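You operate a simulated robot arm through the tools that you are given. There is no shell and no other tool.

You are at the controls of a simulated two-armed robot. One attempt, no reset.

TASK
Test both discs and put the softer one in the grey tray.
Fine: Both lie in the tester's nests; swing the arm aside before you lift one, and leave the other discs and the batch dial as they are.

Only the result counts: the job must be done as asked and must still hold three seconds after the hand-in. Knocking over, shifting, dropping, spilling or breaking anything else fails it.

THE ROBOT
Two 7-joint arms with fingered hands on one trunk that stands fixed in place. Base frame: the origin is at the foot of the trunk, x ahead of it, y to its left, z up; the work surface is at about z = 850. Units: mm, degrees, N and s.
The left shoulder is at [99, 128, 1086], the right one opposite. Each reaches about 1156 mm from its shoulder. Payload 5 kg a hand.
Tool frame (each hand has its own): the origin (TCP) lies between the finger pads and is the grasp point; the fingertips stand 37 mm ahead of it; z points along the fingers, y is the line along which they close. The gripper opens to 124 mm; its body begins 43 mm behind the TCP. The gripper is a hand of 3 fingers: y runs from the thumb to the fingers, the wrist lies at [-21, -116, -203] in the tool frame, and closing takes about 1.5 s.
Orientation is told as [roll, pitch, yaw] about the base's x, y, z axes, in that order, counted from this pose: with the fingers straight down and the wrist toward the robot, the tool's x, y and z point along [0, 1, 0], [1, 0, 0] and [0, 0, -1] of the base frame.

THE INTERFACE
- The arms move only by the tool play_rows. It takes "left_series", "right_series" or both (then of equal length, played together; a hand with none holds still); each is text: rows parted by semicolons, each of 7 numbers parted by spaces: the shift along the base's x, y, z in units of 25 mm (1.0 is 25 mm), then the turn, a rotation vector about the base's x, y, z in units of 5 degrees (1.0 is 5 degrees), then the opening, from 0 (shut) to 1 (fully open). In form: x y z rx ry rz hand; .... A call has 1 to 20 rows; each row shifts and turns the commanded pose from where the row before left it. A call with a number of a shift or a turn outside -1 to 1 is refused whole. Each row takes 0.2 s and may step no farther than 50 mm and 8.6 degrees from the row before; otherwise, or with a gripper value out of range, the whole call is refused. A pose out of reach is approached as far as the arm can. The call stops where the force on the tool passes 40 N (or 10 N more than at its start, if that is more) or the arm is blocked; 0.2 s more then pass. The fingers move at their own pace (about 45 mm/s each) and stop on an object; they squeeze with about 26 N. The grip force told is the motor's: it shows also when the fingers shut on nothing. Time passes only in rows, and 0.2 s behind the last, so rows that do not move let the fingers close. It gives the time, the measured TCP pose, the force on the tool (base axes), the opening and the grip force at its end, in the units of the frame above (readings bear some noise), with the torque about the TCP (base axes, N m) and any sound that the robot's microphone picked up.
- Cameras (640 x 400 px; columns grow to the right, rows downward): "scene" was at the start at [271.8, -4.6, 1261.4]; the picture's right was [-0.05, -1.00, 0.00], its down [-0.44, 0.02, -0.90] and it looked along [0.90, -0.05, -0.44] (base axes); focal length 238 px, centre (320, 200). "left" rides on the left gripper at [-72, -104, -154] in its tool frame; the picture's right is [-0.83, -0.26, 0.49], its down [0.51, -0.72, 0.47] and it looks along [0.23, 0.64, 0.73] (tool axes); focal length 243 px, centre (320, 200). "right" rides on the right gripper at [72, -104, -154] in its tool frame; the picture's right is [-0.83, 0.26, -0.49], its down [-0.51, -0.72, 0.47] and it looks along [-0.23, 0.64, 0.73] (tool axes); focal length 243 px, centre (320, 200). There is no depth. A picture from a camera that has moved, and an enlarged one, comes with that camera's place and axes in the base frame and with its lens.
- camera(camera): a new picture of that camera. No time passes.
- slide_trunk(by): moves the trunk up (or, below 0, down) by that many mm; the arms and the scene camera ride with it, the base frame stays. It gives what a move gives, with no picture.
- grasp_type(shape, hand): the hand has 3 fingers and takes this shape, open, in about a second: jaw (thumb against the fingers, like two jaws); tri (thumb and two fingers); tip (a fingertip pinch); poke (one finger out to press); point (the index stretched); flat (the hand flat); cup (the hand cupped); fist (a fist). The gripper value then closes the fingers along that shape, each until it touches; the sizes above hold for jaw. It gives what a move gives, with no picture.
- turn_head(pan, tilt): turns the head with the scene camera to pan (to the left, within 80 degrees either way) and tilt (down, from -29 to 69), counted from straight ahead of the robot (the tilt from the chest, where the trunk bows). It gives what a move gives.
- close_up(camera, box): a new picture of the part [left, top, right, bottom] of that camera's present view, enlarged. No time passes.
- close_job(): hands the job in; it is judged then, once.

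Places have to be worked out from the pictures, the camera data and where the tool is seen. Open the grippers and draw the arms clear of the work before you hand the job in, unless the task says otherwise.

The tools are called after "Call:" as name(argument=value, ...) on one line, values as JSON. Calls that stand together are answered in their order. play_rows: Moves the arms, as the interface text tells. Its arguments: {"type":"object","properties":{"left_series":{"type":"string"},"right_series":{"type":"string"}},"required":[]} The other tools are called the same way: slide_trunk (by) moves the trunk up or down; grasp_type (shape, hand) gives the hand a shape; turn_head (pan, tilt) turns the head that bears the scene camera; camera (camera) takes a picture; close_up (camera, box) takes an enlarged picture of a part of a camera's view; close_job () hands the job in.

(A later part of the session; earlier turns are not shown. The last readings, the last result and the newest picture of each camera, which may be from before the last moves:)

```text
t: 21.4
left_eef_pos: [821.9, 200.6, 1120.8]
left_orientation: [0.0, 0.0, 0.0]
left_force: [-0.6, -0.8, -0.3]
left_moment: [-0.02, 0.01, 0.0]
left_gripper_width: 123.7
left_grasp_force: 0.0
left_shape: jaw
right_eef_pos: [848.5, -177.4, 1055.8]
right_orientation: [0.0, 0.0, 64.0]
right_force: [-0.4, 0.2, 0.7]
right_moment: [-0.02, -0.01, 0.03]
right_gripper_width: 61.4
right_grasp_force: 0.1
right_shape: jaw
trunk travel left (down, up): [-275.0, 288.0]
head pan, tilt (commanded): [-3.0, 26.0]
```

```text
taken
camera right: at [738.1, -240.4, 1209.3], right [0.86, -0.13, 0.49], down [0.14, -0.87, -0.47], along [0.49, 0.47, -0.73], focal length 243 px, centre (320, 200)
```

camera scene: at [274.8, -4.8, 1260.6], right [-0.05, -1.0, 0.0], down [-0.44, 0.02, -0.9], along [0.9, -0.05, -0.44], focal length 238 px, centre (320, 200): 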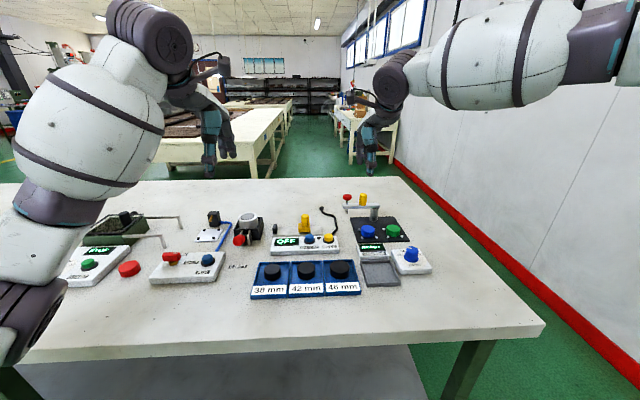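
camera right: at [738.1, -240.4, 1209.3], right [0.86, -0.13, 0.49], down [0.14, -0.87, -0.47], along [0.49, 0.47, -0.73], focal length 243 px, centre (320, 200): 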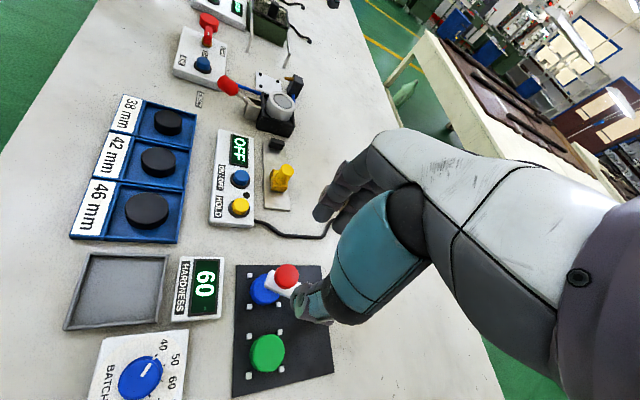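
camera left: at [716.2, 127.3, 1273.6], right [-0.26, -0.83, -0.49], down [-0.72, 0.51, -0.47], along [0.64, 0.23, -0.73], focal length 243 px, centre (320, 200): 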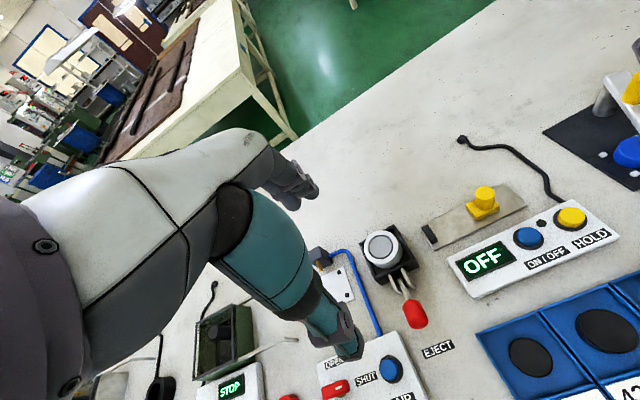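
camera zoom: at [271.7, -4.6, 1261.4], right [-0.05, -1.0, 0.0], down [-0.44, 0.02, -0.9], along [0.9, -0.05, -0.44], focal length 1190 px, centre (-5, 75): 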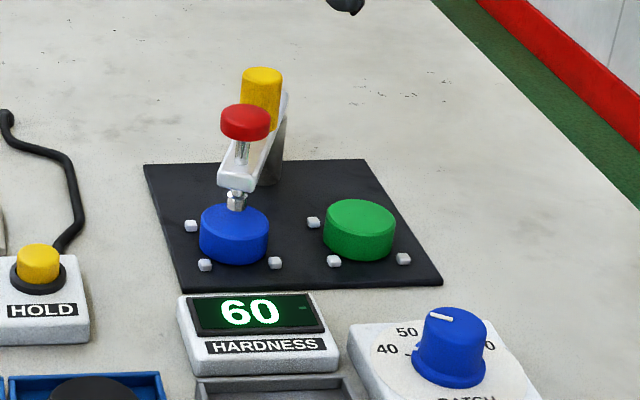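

The reading stays at 60 and the arm has not moved. I go back above the yellow peg (about (894.5,-201.5)), turning the hand back 30° so the next swing stays comfortable.

Call:
play_rows(right_series="0.307 -0.161 0 0 0 -1 0.5; 0.307 -0.161 0 0 0 -1 0.5; 0.307 -0.161 0 0 0 -1 0.5; 0.307 -0.161 0 0 0 -1 0.5; 0.307 -0.161 0 0 0 -1 0.5; 0.307 -0.161 0 0 0 -1 0.5; 0 0 -0.8 0 0 0 0.5; 0 0 -0.8 0 0 0 0.5; 0 0 0 0 0 0 0.5")

Call:
close_up(camera="scene", box=[345, 155, 425, 235])

Call:
close_up(camera="right", box=[220, 190, 380, 310])

```text
t: 23.4
left_eef_pos: [820.1, 200.3, 1120.9]
left_orientation: [0.0, 0.0, -0.1]
left_force: [0.0, -0.2, -1.3]
left_moment: [0.0, -0.01, -0.01]
left_gripper_width: 123.6
left_grasp_force: 0.1
left_shape: jaw
right_eef_pos: [894.9, -202.4, 1017.0]
right_orientation: [-0.1, 0.0, 33.9]
right_force: [-0.1, 1.1, 0.6]
right_moment: [-0.02, 0.01, 0.03]
right_gripper_width: 61.8
right_grasp_force: 0.0
right_shape: jaw
trunk travel left (down, up): [-275.0, 288.0]
head pan, tilt (commanded): [-3.0, 26.0]
```

```text
5.00 times, centred on (385, 195) of scene
camera zoom: at [271.4, -4.3, 1261.5], right [-0.05, -1.0, 0.0], down [-0.44, 0.02, -0.9], along [0.9, -0.05, -0.44], focal length 1190 px, centre (-5, 225)
```

zoom: 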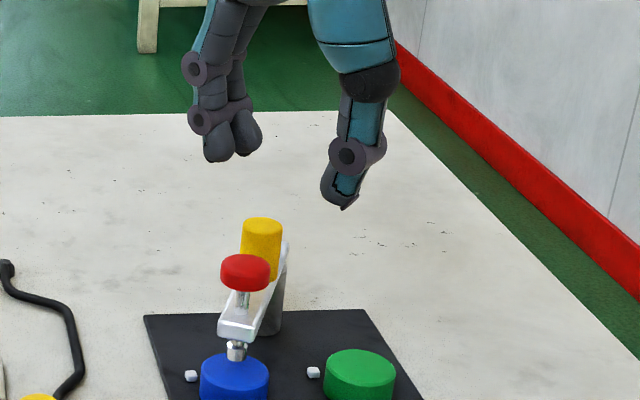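

```text
3.33 times, centred on (300, 250) of right
camera zoom: at [768.2, -202.3, 1170.4], right [0.68, -0.54, 0.49], down [-0.31, -0.82, -0.47], along [0.66, 0.17, -0.73], focal length 809 px, centre (387, 33)
```

zoom: 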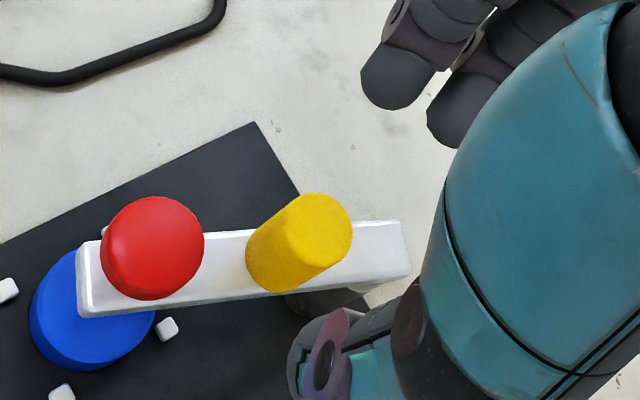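

The peg is centred below the open hand. I descend to the earlier gripping height and close.

Call:
play_rows(right_series="0.04 0.06 -0.65 0 0 0 0.5; 0 0 -0.65 0 0 0 0.5; 0 0 -0.64 0 0 0 0.5; 0 0 0 0 0 0 0; 0 0 0 0 0 0 0; 0 0 0 0 0 0 0; 0 0 0 0 0 0 0; 0 0 0 0 0 0 0; 0 0 0 0 0 0 0; 0 0 0 0 0 0 0")

Call:
close_up(camera="scene", box=[345, 165, 425, 245])

```text
t: 25.6
left_eef_pos: [819.8, 199.4, 1119.2]
left_orientation: [0.0, 0.0, -0.1]
left_force: [0.4, -0.3, 0.8]
left_moment: [-0.02, -0.03, 0.01]
left_gripper_width: 123.5
left_grasp_force: 0.0
left_shape: jaw
right_eef_pos: [895.9, -200.2, 968.0]
right_orientation: [0.0, 0.0, 34.0]
right_force: [-1.7, 0.4, -2.4]
right_moment: [0.06, 0.0, 0.0]
right_gripper_width: 15.0
right_grasp_force: 26.7
right_shape: jaw
trunk travel left (down, up): [-275.0, 288.0]
head pan, tilt (commanded): [-3.0, 26.0]
```

```text
5.00 times, centred on (385, 205) of scene
camera zoom: at [272.0, -4.6, 1261.3], right [-0.05, -1.0, 0.0], down [-0.44, 0.02, -0.9], along [0.9, -0.05, -0.44], focal length 1190 px, centre (-5, 175)
```

zoom: 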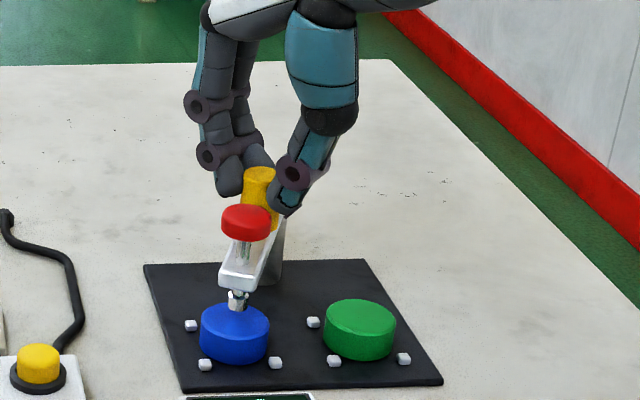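

Peg gripped again. I swing the arm about 44° onward to the green disc, then check.

Call:
play_rows(right_series="-0.049 -0.148 0 0 0 0.98 0; -0.037 -0.152 0 0 0 0.98 0; -0.023 -0.154 0 0 0 0.98 0; -0.010 -0.156 0 0 0 0.98 0; 0.003 -0.156 0 0 0 0.98 0; 0.016 -0.155 0 0 0 0.98 0; 0.030 -0.153 0 0 0 0.98 0; 0.043 -0.150 0 0 0 0.98 0; 0.055 -0.146 0 0 0 0.98 0; 0 0 0 0 0 0 0; 0 0 0 0 0 0 0")

Call:
close_up(camera="scene", box=[355, 195, 405, 245])

Call:
camera(camera="right")

Call:
close_up(camera="left", box=[540, 50, 640, 200])

```text
t: 28.0
left_eef_pos: [821.9, 199.7, 1118.9]
left_orientation: [0.1, 0.0, 0.0]
left_force: [-0.1, 1.1, 0.3]
left_moment: [0.01, 0.0, 0.03]
left_gripper_width: 123.7
left_grasp_force: 0.1
left_shape: jaw
right_eef_pos: [897.1, -234.1, 968.0]
right_orientation: [0.0, 0.0, 78.2]
right_force: [5.2, -0.9, -0.8]
right_moment: [0.0, -0.11, -0.05]
right_gripper_width: 15.1
right_grasp_force: 25.8
right_shape: jaw
trunk travel left (down, up): [-275.0, 288.0]
head pan, tilt (commanded): [-3.0, 26.0]
```

```text
8.00 times, centred on (380, 220) of scene
camera zoom: at [272.4, -4.7, 1261.2], right [-0.05, -1.0, 0.0], down [-0.44, 0.02, -0.9], along [0.9, -0.05, -0.44], focal length 1904 px, centre (-160, 40)
```

zoom: 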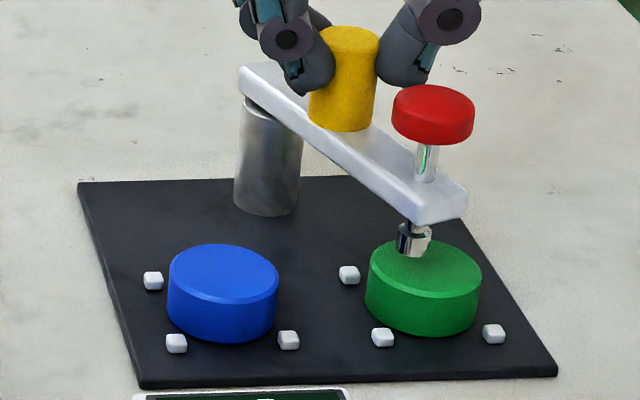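

```text
taken
camera right: at [804.4, -322.2, 1121.1], right [0.87, 0.08, 0.49], down [0.35, -0.81, -0.47], along [0.36, 0.58, -0.73], focal length 243 px, centre (320, 200)
```

right: 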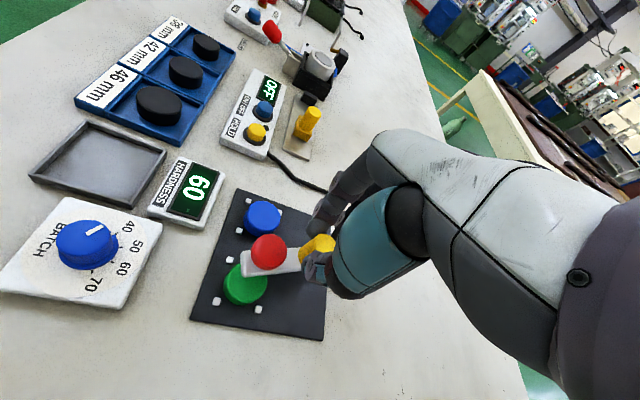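

```text
2.67 times, centred on (590, 125) of left
camera zoom: at [716.9, 127.1, 1273.3], right [-0.26, -0.83, -0.49], down [-0.72, 0.51, -0.47], along [0.64, 0.23, -0.73], focal length 647 px, centre (-400, 400)
```

zoom: 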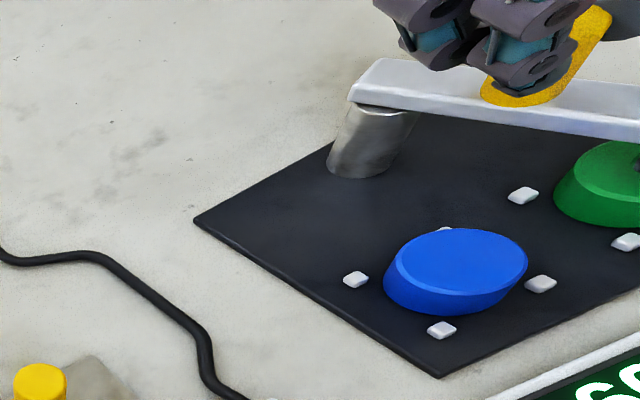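

The tip needs about 4 mm more to centre on green. I swing about 2.8° further.

Call:
play_rows(right_series="0.037 -0.081 0 0 0 0.56 0; 0 0 0 0 0 0 0; 0 0 0 0 0 0 0")

Call:
close_up(camera="scene", box=[355, 195, 405, 245])

Call:
close_up(camera="right", box=[190, 180, 350, 320])

```text
t: 28.8
left_eef_pos: [822.0, 199.7, 1120.7]
left_orientation: [0.0, 0.1, 0.1]
left_force: [1.2, 0.1, 0.2]
left_moment: [0.01, 0.03, 0.01]
left_gripper_width: 123.4
left_grasp_force: 0.0
left_shape: jaw
right_eef_pos: [898.0, -235.8, 967.5]
right_orientation: [0.0, 0.0, 80.9]
right_force: [4.5, -0.9, -1.0]
right_moment: [0.0, -0.16, -0.09]
right_gripper_width: 15.0
right_grasp_force: 25.6
right_shape: jaw
trunk travel left (down, up): [-275.0, 288.0]
head pan, tilt (commanded): [-3.0, 26.0]
```

```text
8.00 times, centred on (380, 220) of scene
camera zoom: at [272.5, -4.7, 1261.2], right [-0.05, -1.0, 0.0], down [-0.44, 0.02, -0.9], along [0.9, -0.05, -0.44], focal length 1904 px, centre (-160, 40)
```

zoom: 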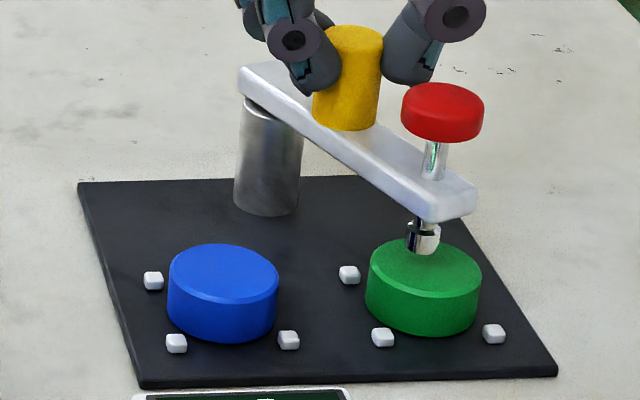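

```text
2.86 times, centred on (270, 250) of right
camera zoom: at [809.7, -328.5, 1121.2], right [0.86, 0.13, 0.49], down [0.39, -0.79, -0.47], along [0.33, 0.6, -0.73], focal length 693 px, centre (463, 57)
```

zoom: 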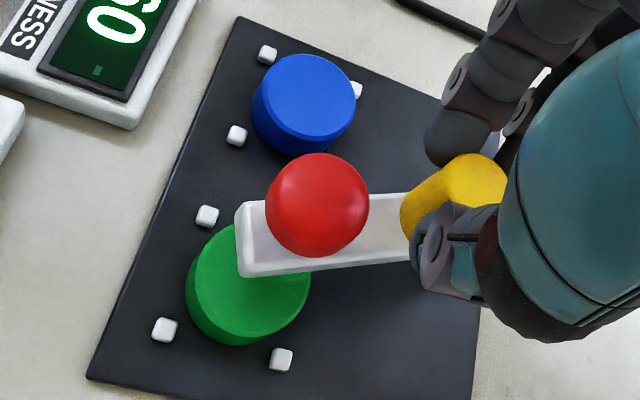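

Tip is centred over green. I release the peg, lift, and look again.

Call:
play_rows(right_series="0 0 0 0 0 0 0.5; 0 0 0 0 0 0 0.5; 0 0 0 0 0 0 0.5; 0 0 0 0 0 0 0.5; 0 0 0 0 0 0 0.5; 0 0 0.6 0 0 0 0.5; 0 0 1 0 0 0 0.5; 0 0 1 0 0 0 0.5; 0 0 1 0 0 0 0.5; 0 0 0 0 0 0 0.5")

Call:
close_up(camera="scene", box=[355, 195, 405, 245])

Call:
close_up(camera="right", box=[190, 180, 350, 320])

```text
t: 31.0
left_eef_pos: [820.8, 199.4, 1119.5]
left_orientation: [0.1, 0.1, 0.1]
left_force: [0.7, -0.1, -0.1]
left_moment: [0.0, 0.04, -0.03]
left_gripper_width: 123.5
left_grasp_force: 0.0
left_shape: jaw
right_eef_pos: [898.4, -238.3, 1057.8]
right_orientation: [0.0, 0.0, 81.0]
right_force: [-0.4, -0.6, -0.2]
right_moment: [0.03, 0.02, -0.03]
right_gripper_width: 61.7
right_grasp_force: 0.1
right_shape: jaw
trunk travel left (down, up): [-275.0, 288.0]
head pan, tilt (commanded): [-3.0, 26.0]
```

```text
8.00 times, centred on (380, 220) of scene
camera zoom: at [272.2, -5.0, 1261.2], right [-0.05, -1.0, 0.0], down [-0.44, 0.02, -0.9], along [0.9, -0.05, -0.44], focal length 1904 px, centre (-160, 40)
```

zoom: 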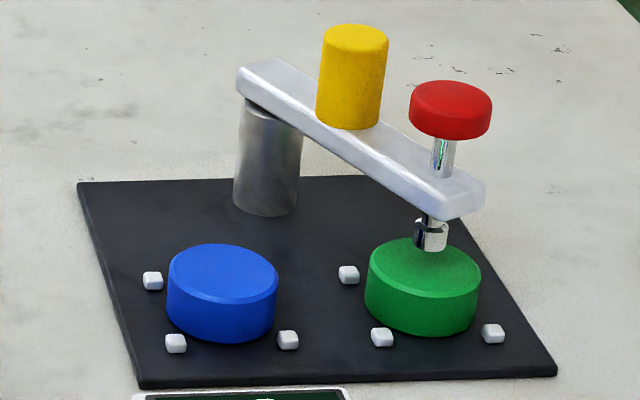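

```text
2.86 times, centred on (270, 250) of right
camera zoom: at [810.6, -330.2, 1210.9], right [0.86, 0.13, 0.49], down [0.39, -0.79, -0.47], along [0.33, 0.6, -0.73], focal length 693 px, centre (463, 57)
```

zoom: 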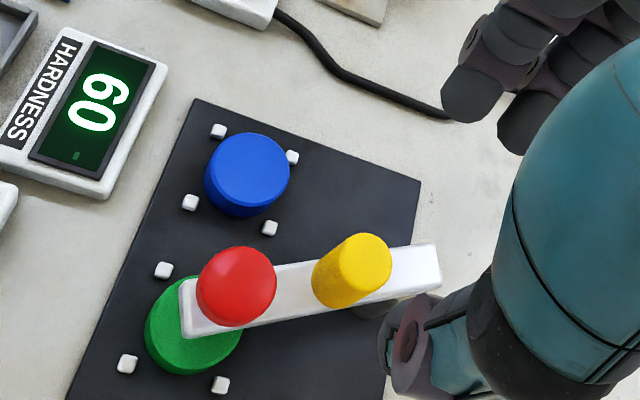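

The arm drifted only 1–2 mm and the tip is still within the middle of green. I close the fingers, move above the plunger (about (853,-253)) and come down to just above it.

Call:
play_rows(right_series="-0.454 -0.147 0 0 0 0 0; -0.454 -0.147 0 0 0 0 0; -0.454 -0.147 0 0 0 0 0; -0.454 -0.147 0 0 0 0 0; 0 0 0 0 0 0 0; 0 0 0 0 0 0 0; 0 0 -0.85 0 0 0 0; 0 0 -0.85 0 0 0 0; 0 0 -0.85 0 0 0 0; 0 0 0 0 0 0 0; 0 0 0 0 0 0 0")

Call:
close_up(camera="scene", box=[350, 165, 430, 245])

Call:
close_up(camera="right", box=[190, 180, 350, 320])

```text
t: 33.4
left_eef_pos: [821.0, 198.7, 1120.0]
left_orientation: [0.0, 0.1, -0.1]
left_force: [-0.2, 0.1, 0.2]
left_moment: [-0.01, 0.03, -0.01]
left_gripper_width: 123.9
left_grasp_force: 0.0
left_shape: jaw
right_eef_pos: [851.7, -252.0, 994.2]
right_orientation: [-0.1, 0.1, 80.9]
right_force: [-0.1, 0.1, -0.1]
right_moment: [0.0, 0.0, -0.02]
right_gripper_width: 0.2
right_grasp_force: 26.1
right_shape: jaw
trunk travel left (down, up): [-275.0, 288.0]
head pan, tilt (commanded): [-3.0, 26.0]
```

```text
5.00 times, centred on (390, 205) of scene
camera zoom: at [271.9, -4.7, 1261.4], right [-0.05, -1.0, 0.0], down [-0.44, 0.02, -0.9], along [0.9, -0.05, -0.44], focal length 1190 px, centre (-30, 175)
```

zoom: 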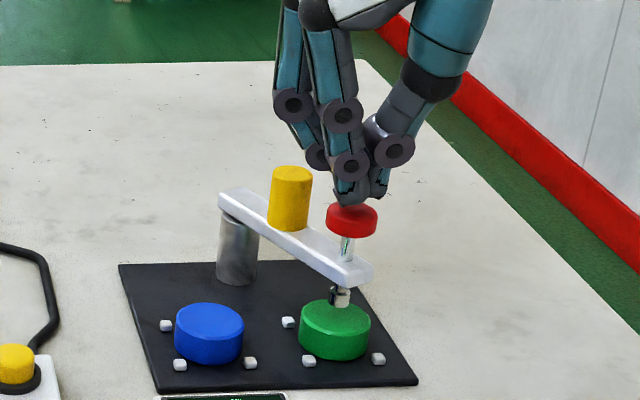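

```text
2.86 times, centred on (270, 250) of right
camera zoom: at [763.8, -344.4, 1147.5], right [0.86, 0.13, 0.49], down [0.39, -0.79, -0.47], along [0.33, 0.6, -0.73], focal length 693 px, centre (463, 57)
```

zoom: 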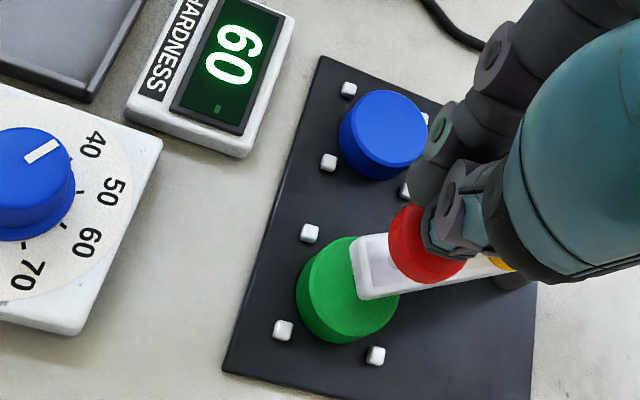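

Aligned to within a few mm. I nudge and press down 18 mm to just about the disc contact.

Call:
play_rows(right_series="-0.06 0.08 -0.12 0 0 0 0; 0 0 -0.12 0 0 0 0; 0 0 -0.12 0 0 0 0; 0 0 -0.12 0 0 0 0; 0 0 -0.12 0 0 0 0; 0 0 -0.12 0 0 0 0; 0 0 0 0 0 0 0; 0 0 0 0 0 0 0")

Call:
close_up(camera="scene", box=[350, 165, 430, 245])

Call:
close_up(camera="right", box=[190, 180, 350, 320])

```text
t: 35.2
left_eef_pos: [819.4, 199.0, 1120.3]
left_orientation: [0.0, 0.0, 0.0]
left_force: [0.2, 0.9, 0.6]
left_moment: [-0.01, -0.02, 0.03]
left_gripper_width: 123.4
left_grasp_force: 0.0
left_shape: jaw
right_eef_pos: [851.1, -250.0, 978.3]
right_orientation: [0.0, 0.0, 80.9]
right_force: [0.5, -0.3, 3.2]
right_moment: [-0.03, -0.02, -0.04]
right_gripper_width: 0.0
right_grasp_force: 26.2
right_shape: jaw
trunk travel left (down, up): [-275.0, 288.0]
head pan, tilt (commanded): [-3.0, 26.0]
```

```text
5.00 times, centred on (390, 205) of scene
camera zoom: at [271.6, -4.5, 1261.4], right [-0.05, -1.0, 0.0], down [-0.44, 0.02, -0.9], along [0.9, -0.05, -0.44], focal length 1190 px, centre (-30, 175)
```

zoom: 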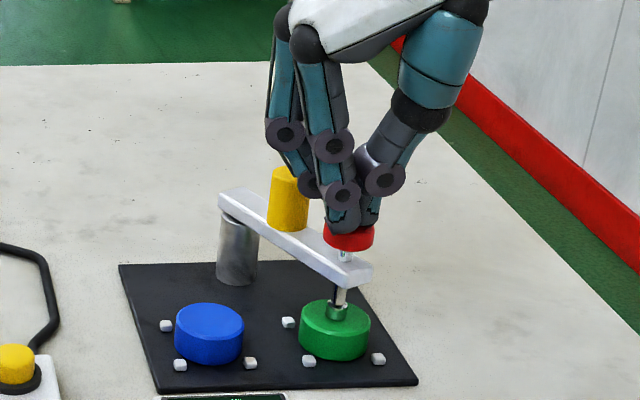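

```text
2.86 times, centred on (270, 250) of right
camera zoom: at [762.6, -341.5, 1130.7], right [0.86, 0.13, 0.49], down [0.39, -0.79, -0.47], along [0.33, 0.6, -0.73], focal length 693 px, centre (463, 57)
```

zoom: 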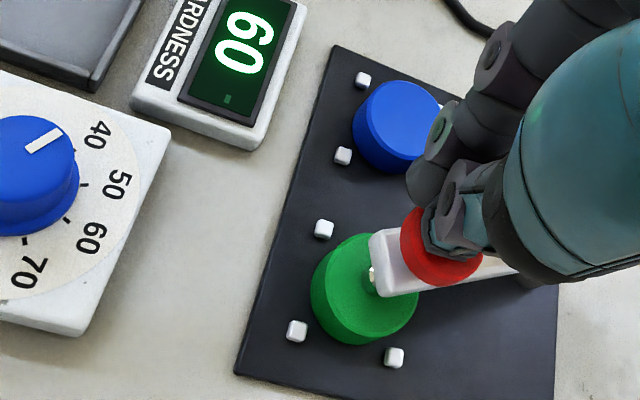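

At 3 N the display still holds blue's 60. I press on in small steps.

Call:
play_rows(right_series="0 0 -0.1 0 0 0 0; 0 0 -0.06 0 0 0 0; 0 0 -0.06 0 0 0 0; 0 0 0 0 0 0 0; 0 0 0 0 0 0 0")

Call:
close_up(camera="right", box=[190, 180, 350, 320])

```text
t: 36.4
left_eef_pos: [818.6, 200.4, 1123.4]
left_orientation: [0.0, -0.2, 0.0]
left_force: [0.4, 0.5, -0.6]
left_moment: [0.01, 0.0, 0.0]
left_gripper_width: 123.9
left_grasp_force: 0.1
left_shape: jaw
right_eef_pos: [849.6, -250.0, 975.6]
right_orientation: [-0.3, -0.2, 80.8]
right_force: [7.6, -3.9, 36.0]
right_moment: [-0.57, -0.15, 0.09]
right_gripper_width: 0.0
right_grasp_force: 26.4
right_shape: jaw
trunk travel left (down, up): [-275.0, 288.0]
head pan, tilt (commanded): [-3.0, 26.0]
```

```text
2.86 times, centred on (270, 250) of right
camera zoom: at [759.4, -341.5, 1128.9], right [0.86, 0.13, 0.5], down [0.39, -0.79, -0.47], along [0.34, 0.6, -0.73], focal length 693 px, centre (463, 57)
```

zoom: 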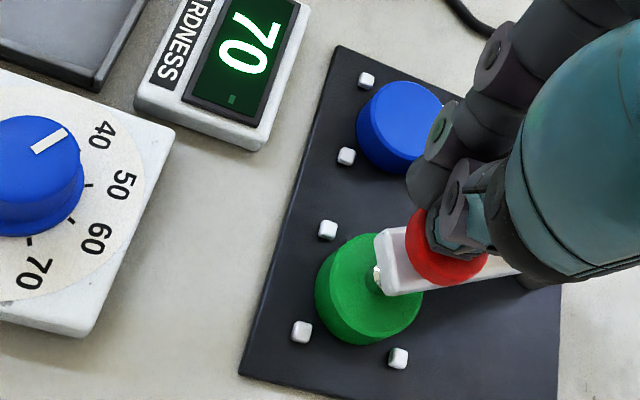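

Green reads 70. I confirm with a closer view and hold a moment.

Call:
play_rows(right_series="0 0 0 0 0 0 0; 0 0 0 0 0 0 0")

Call:
close_up(camera="right", box=[220, 170, 280, 220])

Call:
close_up(camera="scene", box=[340, 225, 440, 295])

```text
t: 37.0
left_eef_pos: [817.3, 200.6, 1121.9]
left_orientation: [0.0, -0.2, 0.0]
left_force: [-0.2, -0.2, -0.7]
left_moment: [0.0, 0.01, 0.0]
left_gripper_width: 123.8
left_grasp_force: 0.1
left_shape: jaw
right_eef_pos: [847.9, -248.6, 976.1]
right_orientation: [-0.3, -0.2, 80.9]
right_force: [9.4, -6.2, 42.1]
right_moment: [-0.6, -0.31, 0.1]
right_gripper_width: 0.0
right_grasp_force: 26.3
right_shape: jaw
trunk travel left (down, up): [-275.0, 288.0]
head pan, tilt (commanded): [-3.0, 26.0]
```

```text
8.00 times, centred on (250, 195) of right
camera zoom: at [759.0, -341.3, 1128.9], right [0.86, 0.13, 0.5], down [0.39, -0.79, -0.47], along [0.34, 0.6, -0.73], focal length 1941 px, centre (880, 240)
```

zoom: 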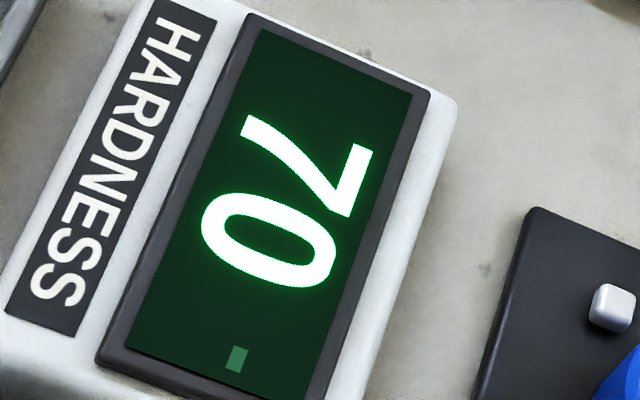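

```text
5.71 times, centred on (390, 260) of scene
camera zoom: at [268.0, -3.7, 1262.3], right [-0.05, -1.0, 0.0], down [-0.44, 0.02, -0.9], along [0.9, -0.05, -0.44], focal length 1360 px, centre (-80, -143)
```

zoom: 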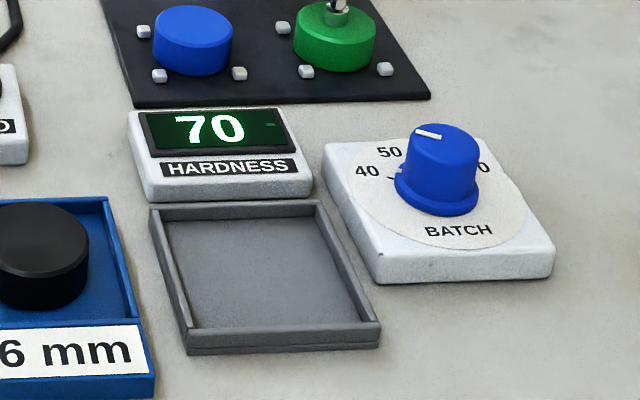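

Confirmed: blue 60, green 70, so blue is the softer disc and goes in the grey tray. I lift off the plunger and rise clear.

Call:
play_rows(right_series="0 0 0.2 0 0 0 0; 0 0 0.4 0 0 0 0; 0 0 0.8 0 0 0 0; 0 0 1 0 0 0 0; 0 0 1 0 0 0 0; 0 0 0 0 0 0 0.5; 0 0 0 0 0 0 0.5; 0 0 0 0 0 0 0.5")

Call:
close_up(camera="scene", box=[355, 195, 405, 245])

Call:
close_up(camera="right", box=[190, 180, 350, 320])

```text
t: 38.8
left_eef_pos: [820.4, 199.5, 1120.1]
left_orientation: [0.1, 0.0, 0.0]
left_force: [-0.2, -0.4, -0.2]
left_moment: [0.02, 0.03, 0.0]
left_gripper_width: 123.8
left_grasp_force: 0.0
left_shape: jaw
right_eef_pos: [849.7, -249.0, 1055.1]
right_orientation: [0.0, 0.0, 80.9]
right_force: [0.1, 0.5, -0.8]
right_moment: [0.03, 0.0, -0.01]
right_gripper_width: 61.3
right_grasp_force: 0.1
right_shape: jaw
trunk travel left (down, up): [-275.0, 288.0]
head pan, tilt (commanded): [-3.0, 26.0]
```

```text
8.00 times, centred on (380, 220) of scene
camera zoom: at [271.7, -4.6, 1261.4], right [-0.05, -1.0, 0.0], down [-0.44, 0.02, -0.9], along [0.9, -0.05, -0.44], focal length 1904 px, centre (-160, 40)
```

zoom: 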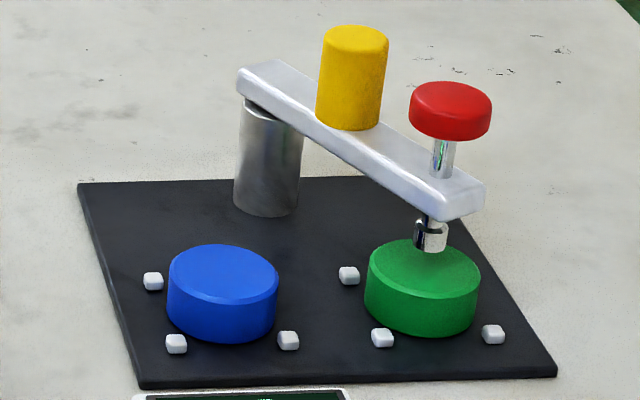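

```text
2.86 times, centred on (270, 250) of right
camera zoom: at [761.1, -340.4, 1208.1], right [0.86, 0.13, 0.49], down [0.39, -0.79, -0.47], along [0.33, 0.6, -0.73], focal length 693 px, centre (463, 57)
```

zoom: 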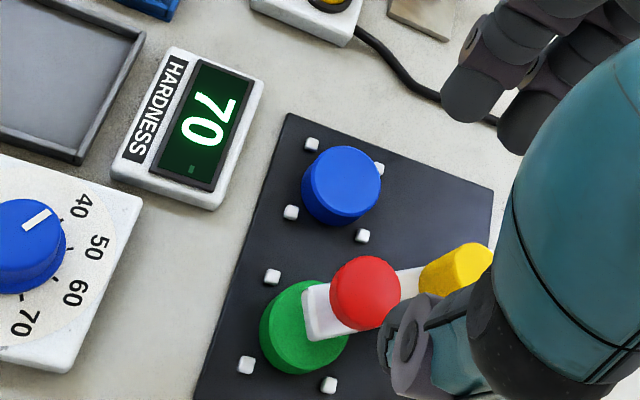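

Nothing shifted. I return above the yellow peg (about (898.5,-237)), descend and check the alignment.

Call:
play_rows(right_series="0.488 0.115 0 0 0 0 0.5; 0.488 0.115 0 0 0 0 0.5; 0.488 0.115 0 0 0 0 0.5; 0.488 0.115 0 0 0 0 0.5; 0 0 -0.8 0 0 0 0.5; 0 0 -0.8 0 0 0 0.5; 0 0 0 0 0 0 0.5")

Call:
close_up(camera="scene", box=[345, 155, 425, 235])

Call:
close_up(camera="right", box=[220, 190, 380, 310])

```text
t: 40.4
left_eef_pos: [820.0, 200.5, 1121.1]
left_orientation: [0.0, 0.0, -0.1]
left_force: [-0.7, 0.3, 0.6]
left_moment: [0.0, 0.01, -0.03]
left_gripper_width: 123.5
left_grasp_force: 0.0
left_shape: jaw
right_eef_pos: [898.6, -237.3, 1015.3]
right_orientation: [-0.1, 0.0, 80.8]
right_force: [-0.1, 0.4, -0.4]
right_moment: [0.02, -0.01, -0.01]
right_gripper_width: 61.4
right_grasp_force: 0.0
right_shape: jaw
trunk travel left (down, up): [-275.0, 288.0]
head pan, tilt (commanded): [-3.0, 26.0]
```

```text
5.00 times, centred on (385, 195) of scene
camera zoom: at [271.4, -4.5, 1261.5], right [-0.05, -1.0, 0.0], down [-0.44, 0.02, -0.9], along [0.9, -0.05, -0.44], focal length 1190 px, centre (-5, 225)
```

zoom: 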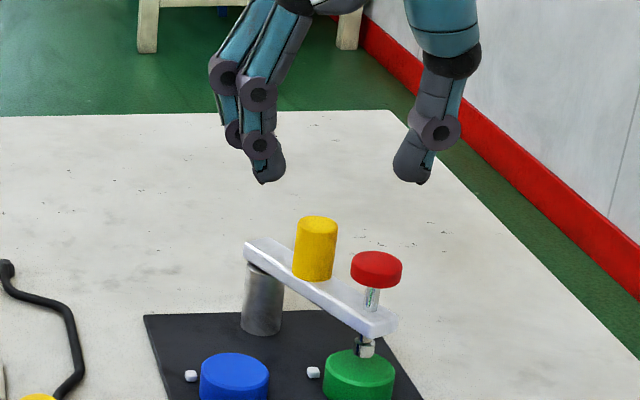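

```text
3.33 times, centred on (300, 250) of right
camera zoom: at [811.2, -331.0, 1168.6], right [0.86, 0.13, 0.49], down [0.39, -0.79, -0.47], along [0.33, 0.6, -0.73], focal length 809 px, centre (387, 33)
```

zoom: 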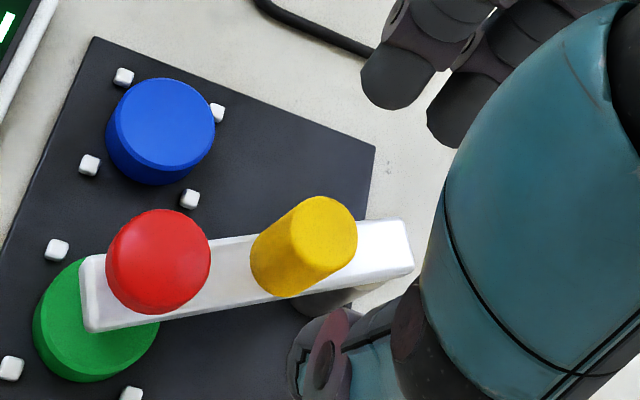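

Alignment matches the last grasp. I descend and close on the peg.

Call:
play_rows(right_series="0 0 -0.65 0 0 0 0.5; 0 0 -0.65 0 0 0 0.5; 0 0 -0.58 0 0 0 0.5; 0 0 0 0 0 0 0; 0 0 0 0 0 0 0; 0 0 0 0 0 0 0; 0 0 0 0 0 0 0; 0 0 0 0 0 0 0; 0 0 0 0 0 0 0; 0 0 0 0 0 0 0")

Call:
close_up(camera="scene", box=[345, 165, 425, 245])

```text
t: 42.6
left_eef_pos: [819.8, 198.5, 1120.4]
left_orientation: [-0.1, 0.0, 0.0]
left_force: [-0.9, 0.2, 0.3]
left_moment: [-0.03, 0.01, 0.0]
left_gripper_width: 123.6
left_grasp_force: 0.0
left_shape: jaw
right_eef_pos: [898.7, -239.4, 967.8]
right_orientation: [0.0, 0.1, 80.9]
right_force: [-2.1, 0.4, -2.9]
right_moment: [0.12, 0.02, -0.01]
right_gripper_width: 15.0
right_grasp_force: 25.5
right_shape: jaw
trunk travel left (down, up): [-275.0, 288.0]
head pan, tilt (commanded): [-3.0, 26.0]
```

```text
5.00 times, centred on (385, 205) of scene
camera zoom: at [272.0, -4.6, 1261.3], right [-0.05, -1.0, 0.0], down [-0.44, 0.02, -0.9], along [0.9, -0.05, -0.44], focal length 1190 px, centre (-5, 175)
```

zoom: 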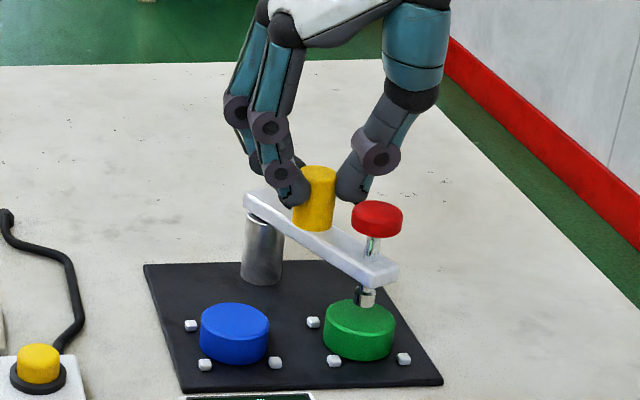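

Gripped. I swing the arm back clockwise toward its original parked side, first 60°.

Call:
play_rows(right_series="-0.074 0.142 0 0 0 -1 0; -0.061 0.148 0 0 0 -1 0; -0.048 0.152 0 0 0 -1 0; -0.034 0.156 0 0 0 -1 0; -0.021 0.158 0 0 0 -1 0; -0.007 0.160 0 0 0 -1 0; 0.007 0.160 0 0 0 -1 0; 0.021 0.158 0 0 0 -1 0; 0.034 0.156 0 0 0 -1 0; 0.048 0.152 0 0 0 -1 0; 0.061 0.148 0 0 0 -1 0; 0.074 0.142 0 0 0 -1 0; 0 0 0 0 0 0 0")

Call:
close_up(camera="scene", box=[345, 165, 425, 245])

```text
t: 45.4
left_eef_pos: [820.5, 200.4, 1120.8]
left_orientation: [0.0, -0.1, 0.0]
left_force: [0.1, 0.1, 0.8]
left_moment: [0.04, -0.04, -0.02]
left_gripper_width: 123.4
left_grasp_force: 0.0
left_shape: jaw
right_eef_pos: [900.7, -192.6, 968.6]
right_orientation: [0.1, 0.0, 21.0]
right_force: [-6.2, 4.0, -10.4]
right_moment: [0.11, 0.21, 0.04]
right_gripper_width: 14.5
right_grasp_force: 25.8
right_shape: jaw
trunk travel left (down, up): [-275.0, 288.0]
head pan, tilt (commanded): [-3.0, 26.0]
```

```text
5.00 times, centred on (385, 205) of scene
camera zoom: at [272.3, -4.6, 1261.2], right [-0.05, -1.0, 0.0], down [-0.44, 0.02, -0.9], along [0.9, -0.05, -0.44], focal length 1190 px, centre (-5, 175)
```

zoom: 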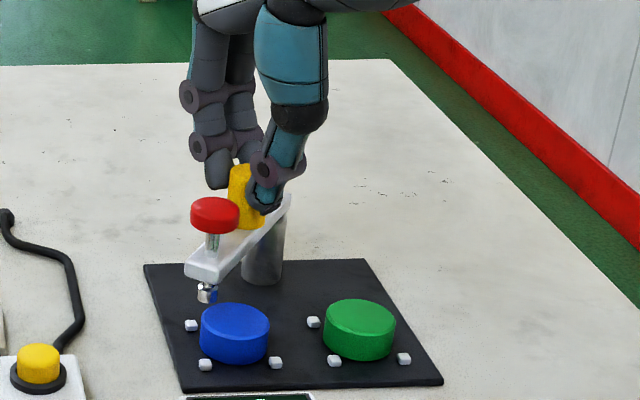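

Forces grew slightly (outward and downward), so I relax the path by about 1 mm and continue swinging to the parked position.

Call:
play_rows(right_series="0.050 0.155 -0.04 0 0 -1 0; 0.098 0.127 -0.02 0 0 -1 0; 0.108 0.118 0 0 0 -1 0; 0.118 0.108 0 0 0 -1 0; 0.127 0.098 0 0 0 -1 0; 0.135 0.086 0 0 0 -1 0; 0.142 0.074 0 0 0 -1 0; 0.148 0.061 0 0 0 -1 0; 0.152 0.048 0 0 0 -1 0; 0.156 0.034 0 0 0 -1 0; 0 0 0 0 0 0 0")

Call:
close_up(camera="scene", box=[345, 165, 425, 245])

Call:
close_up(camera="right", box=[220, 190, 380, 310])

```text
t: 47.8
left_eef_pos: [818.9, 200.0, 1120.0]
left_orientation: [0.0, -0.1, 0.0]
left_force: [0.4, 0.2, -0.1]
left_moment: [-0.02, 0.0, 0.02]
left_gripper_width: 123.3
left_grasp_force: 0.1
left_shape: jaw
right_eef_pos: [931.5, -171.3, 966.1]
right_orientation: [0.0, 0.0, -29.2]
right_force: [-1.4, -2.1, 4.2]
right_moment: [-0.06, 0.01, -0.06]
right_gripper_width: 14.9
right_grasp_force: 26.1
right_shape: jaw
trunk travel left (down, up): [-275.0, 288.0]
head pan, tilt (commanded): [-3.0, 26.0]
```

```text
5.00 times, centred on (385, 205) of scene
camera zoom: at [271.1, -4.7, 1261.6], right [-0.05, -1.0, 0.0], down [-0.44, 0.02, -0.9], along [0.9, -0.05, -0.44], focal length 1190 px, centre (-5, 175)
```

zoom: 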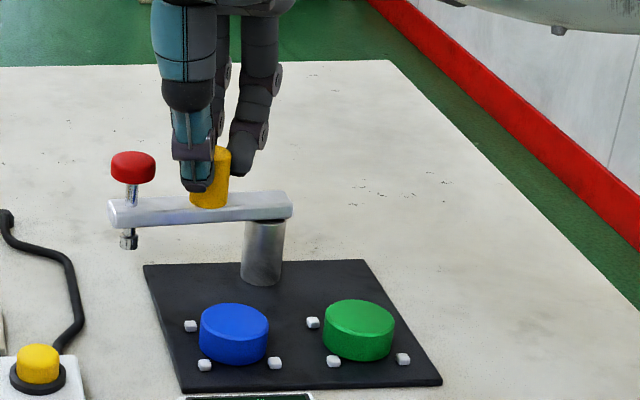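

```text
3.33 times, centred on (300, 250) of right
camera zoom: at [875.2, -57.2, 1121.3], right [-0.18, -0.85, 0.49], down [-0.88, -0.09, -0.47], along [0.45, -0.52, -0.73], focal length 809 px, centre (387, 33)
```

zoom: 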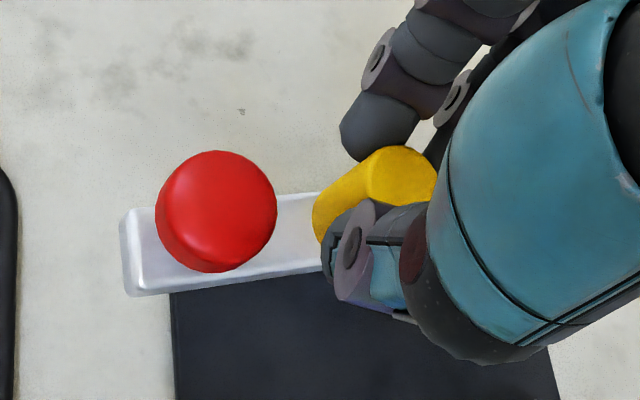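

The arm is parked aside as at the start. I release the peg and lift clear.

Call:
play_rows(right_series="0 0 0 0 0 0 0.5; 0 0 0 0 0 0 0.5; 0 0 0 0 0 0 0.5; 0 0 0 0 0 0 0.5; 0 0 0 0 0 0 0.5; 0 0 0.6 0 0 0 0.5; 0 0 1 0 0 0 0.5; 0 0 1 0 0 0 0.5; 0 0 1 0 0 0 0.5; 0 0 0 0 0 0 0.5")

Call:
close_up(camera="scene", box=[340, 185, 440, 295])

Call:
camera(camera="right")

```text
t: 50.0
left_eef_pos: [821.4, 200.3, 1119.7]
left_orientation: [0.0, 0.0, 0.1]
left_force: [0.3, 0.3, -0.3]
left_moment: [0.03, 0.04, 0.01]
left_gripper_width: 123.5
left_grasp_force: 0.1
left_shape: jaw
right_eef_pos: [929.6, -183.0, 1054.9]
right_orientation: [0.0, 0.0, -29.1]
right_force: [0.3, 1.0, 0.5]
right_moment: [0.02, 0.02, 0.01]
right_gripper_width: 61.5
right_grasp_force: 0.2
right_shape: jaw
right hand out of reach, approached as far as the arm can: row 9
trunk travel left (down, up): [-275.0, 288.0]
head pan, tilt (commanded): [-3.0, 26.0]
```

```text
3.64 times, centred on (390, 240) of scene
camera zoom: at [272.8, -4.5, 1261.1], right [-0.05, -1.0, 0.0], down [-0.44, 0.02, -0.9], along [0.9, -0.05, -0.44], focal length 865 px, centre (66, 54)
```

zoom: 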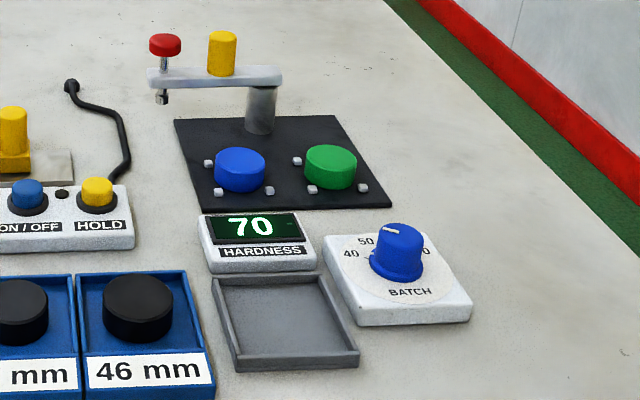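

```text
taken
camera right: at [873.9, -71.7, 1207.9], right [-0.17, -0.85, 0.49], down [-0.88, -0.09, -0.47], along [0.45, -0.51, -0.73], focal length 243 px, centre (320, 200)
```

right: 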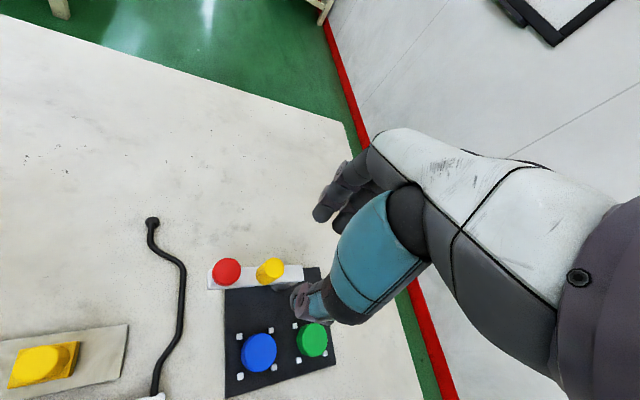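

The swing arm is parked aside and both discs sit in their nests. I now turn the hand back to yaw 0 and move above the blue disc (about (857,-178)), staying high.

Call:
play_rows(right_series="-0.49 -0.03 0 0 0 0.967 0.6; -0.49 -0.03 0 0 0 0.967 0.6; -0.49 -0.03 0 0 0 0.967 0.6; -0.49 -0.03 0 0 0 0.967 0.6; -0.49 -0.03 0 0 0 0.967 0.6; -0.49 -0.03 0 0 0 0.967 0.6; 0 0 0 0 0 0 0.6; 0 0 0 0 0 0 0.6")

Call:
camera(camera="right")

Call:
close_up(camera="right", box=[220, 230, 380, 350])

Call:
close_up(camera="scene", box=[335, 140, 435, 290])

```text
t: 51.8
left_eef_pos: [820.1, 199.5, 1120.5]
left_orientation: [0.1, 0.0, 0.0]
left_force: [-0.3, 0.1, -0.3]
left_moment: [-0.03, -0.01, 0.0]
left_gripper_width: 123.6
left_grasp_force: 0.0
left_shape: jaw
right_eef_pos: [856.1, -190.8, 1055.9]
right_orientation: [-0.1, 0.0, -0.2]
right_force: [-0.2, 0.0, -0.2]
right_moment: [0.0, 0.01, 0.06]
right_gripper_width: 74.0
right_grasp_force: 0.0
right_shape: jaw
trunk travel left (down, up): [-275.0, 288.0]
head pan, tilt (commanded): [-3.0, 26.0]
```

```text
taken
camera right: at [752.3, -118.6, 1209.2], right [0.26, -0.83, 0.49], down [-0.72, -0.51, -0.47], along [0.64, -0.23, -0.73], focal length 243 px, centre (320, 200)
```

right: 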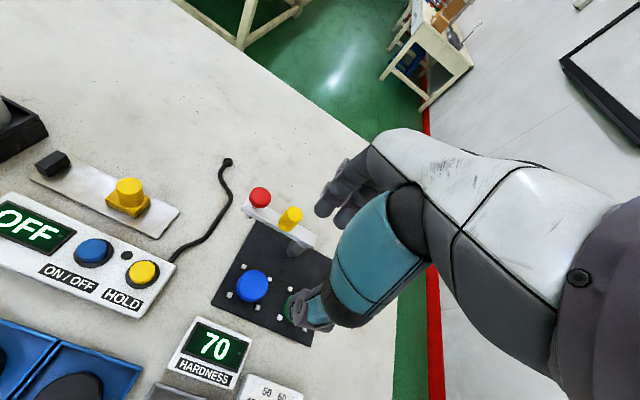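

```text
3.33 times, centred on (300, 290) of right
camera zoom: at [752.3, -118.6, 1209.2], right [0.26, -0.83, 0.49], down [-0.72, -0.51, -0.47], along [0.64, -0.23, -0.73], focal length 809 px, centre (387, -100)
```

zoom: 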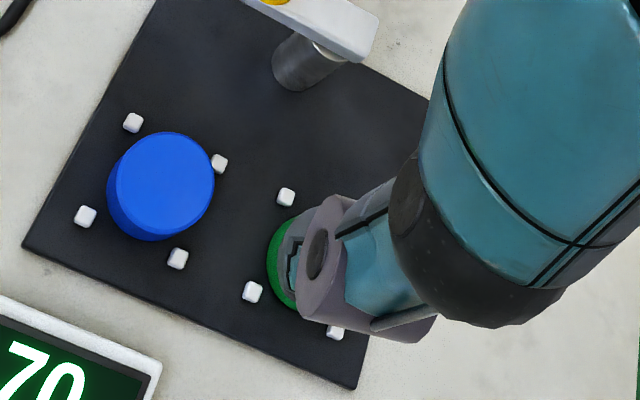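

```text
2.67 times, centred on (385, 215) of scene
camera zoom: at [271.6, -4.8, 1261.4], right [-0.05, -1.0, 0.0], down [-0.44, 0.02, -0.9], along [0.9, -0.05, -0.44], focal length 635 px, centre (147, 160)
```

zoom: 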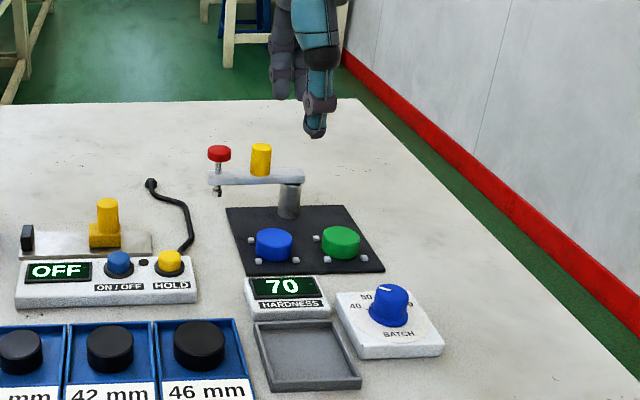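

The blue disc's centre works out at (856,-177.5). I centre on it and descend until the fingertips are roughly 12–15 mm above the disc's top, then check.

Call:
play_rows(right_series="0 0.1 0 0 0 0 0.6; 0 0.15 -0.8 0 0 0 0.6; 0 0.15 -0.9 0 0 0 0.6; 0 0.13 -0.9 0 0 0 0.6; 0 0 -0.9 0 0 0 0.6; 0 0 -0.9 0 0 0 0.6; 0 0 -0.76 0 0 0 0.6; 0 0 0 0 0 0 0.6; 0 0 0 0 0 0 0.6")

Call:
close_up(camera="scene", box=[345, 165, 425, 245])

Call:
close_up(camera="right", box=[240, 190, 400, 310])

Call:
close_up(camera="left", box=[520, 30, 640, 190])

```text
t: 53.8
left_eef_pos: [819.5, 199.0, 1121.2]
left_orientation: [0.1, -0.1, 0.0]
left_force: [0.0, -0.5, 0.5]
left_moment: [-0.01, 0.0, -0.01]
left_gripper_width: 123.7
left_grasp_force: 0.1
left_shape: jaw
right_eef_pos: [856.0, -176.0, 928.5]
right_orientation: [-0.1, -0.1, -0.1]
right_force: [-6.4, -8.6, 5.4]
right_moment: [0.16, -0.46, -0.74]
right_gripper_width: 73.0
right_grasp_force: 0.1
right_shape: jaw
trunk travel left (down, up): [-275.0, 288.0]
head pan, tilt (commanded): [-3.0, 26.0]
```

```text
5.00 times, centred on (385, 205) of scene
camera zoom: at [270.5, -5.6, 1261.7], right [-0.05, -1.0, 0.0], down [-0.44, 0.02, -0.9], along [0.9, -0.05, -0.44], focal length 1190 px, centre (-5, 175)
```

zoom: 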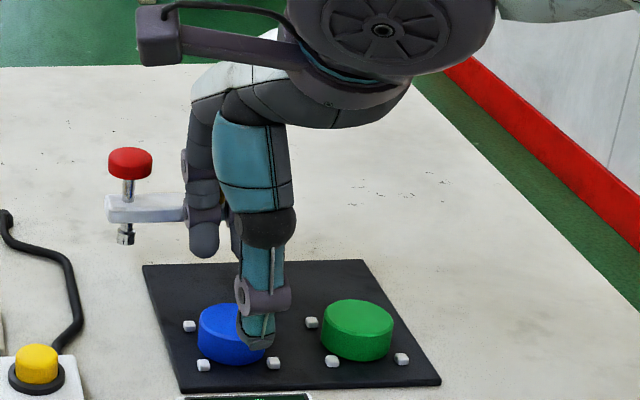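

```text
3.33 times, centred on (320, 250) of right
camera zoom: at [751.8, -104.2, 1081.8], right [0.26, -0.83, 0.49], down [-0.72, -0.5, -0.47], along [0.64, -0.23, -0.73], focal length 809 px, centre (320, 33)
```

zoom: 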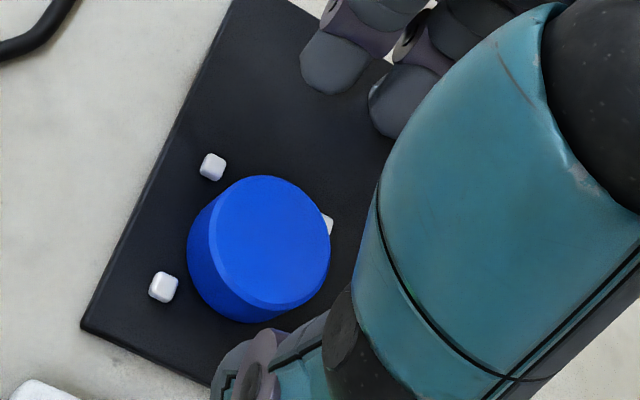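

```text
2.50 times, centred on (580, 110) of left
camera zoom: at [714.9, 126.2, 1274.5], right [-0.26, -0.83, -0.49], down [-0.72, 0.51, -0.47], along [0.64, 0.23, -0.73], focal length 606 px, centre (-330, 425)
```

zoom: 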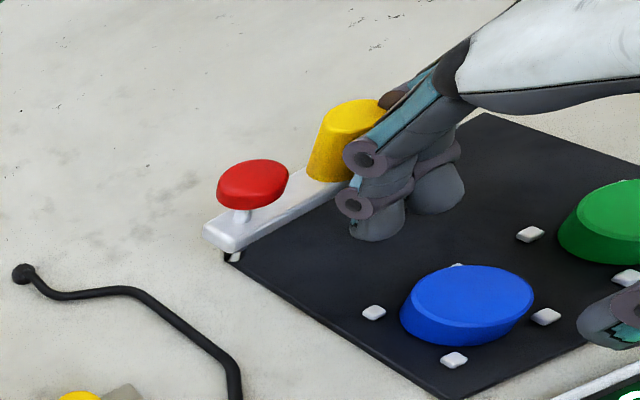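

The force reading (about −9 N in y, 5 N up) shows the finger knuckles touching the parked arm bar. I back straight up and then turn the hand to about 60° yaw so the fingers clear the bar.

Call:
play_rows(right_series="0 0 0.4 0 0 0 0.6; 0 0 0.8 0 0 0 0.6; 0 0 0.9 0 0 0 0.5; 0 0 0.5 0 0 0 0.5; 0 0 0 0 0 0 0.5")

Call:
close_up(camera="scene", box=[340, 185, 440, 295])

```text
t: 55.0
left_eef_pos: [821.3, 199.4, 1120.6]
left_orientation: [0.1, 0.1, -0.1]
left_force: [0.3, 0.2, 0.2]
left_moment: [0.0, -0.01, 0.03]
left_gripper_width: 123.2
left_grasp_force: 0.0
left_shape: jaw
right_eef_pos: [856.1, -175.8, 993.8]
right_orientation: [0.0, -0.1, -0.1]
right_force: [-0.3, 0.0, -0.6]
right_moment: [0.02, -0.02, 0.01]
right_gripper_width: 62.4
right_grasp_force: 0.1
right_shape: jaw
trunk travel left (down, up): [-275.0, 288.0]
head pan, tilt (commanded): [-3.0, 26.0]
```

```text
3.64 times, centred on (390, 240) of scene
camera zoom: at [272.1, -4.8, 1261.3], right [-0.05, -1.0, 0.0], down [-0.44, 0.02, -0.9], along [0.9, -0.05, -0.44], focal length 865 px, centre (66, 54)
```

zoom: 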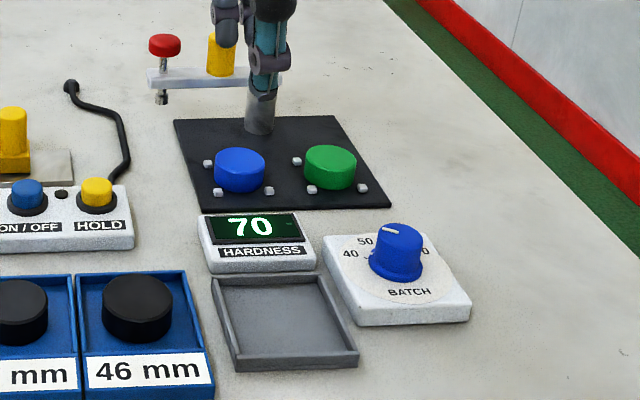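

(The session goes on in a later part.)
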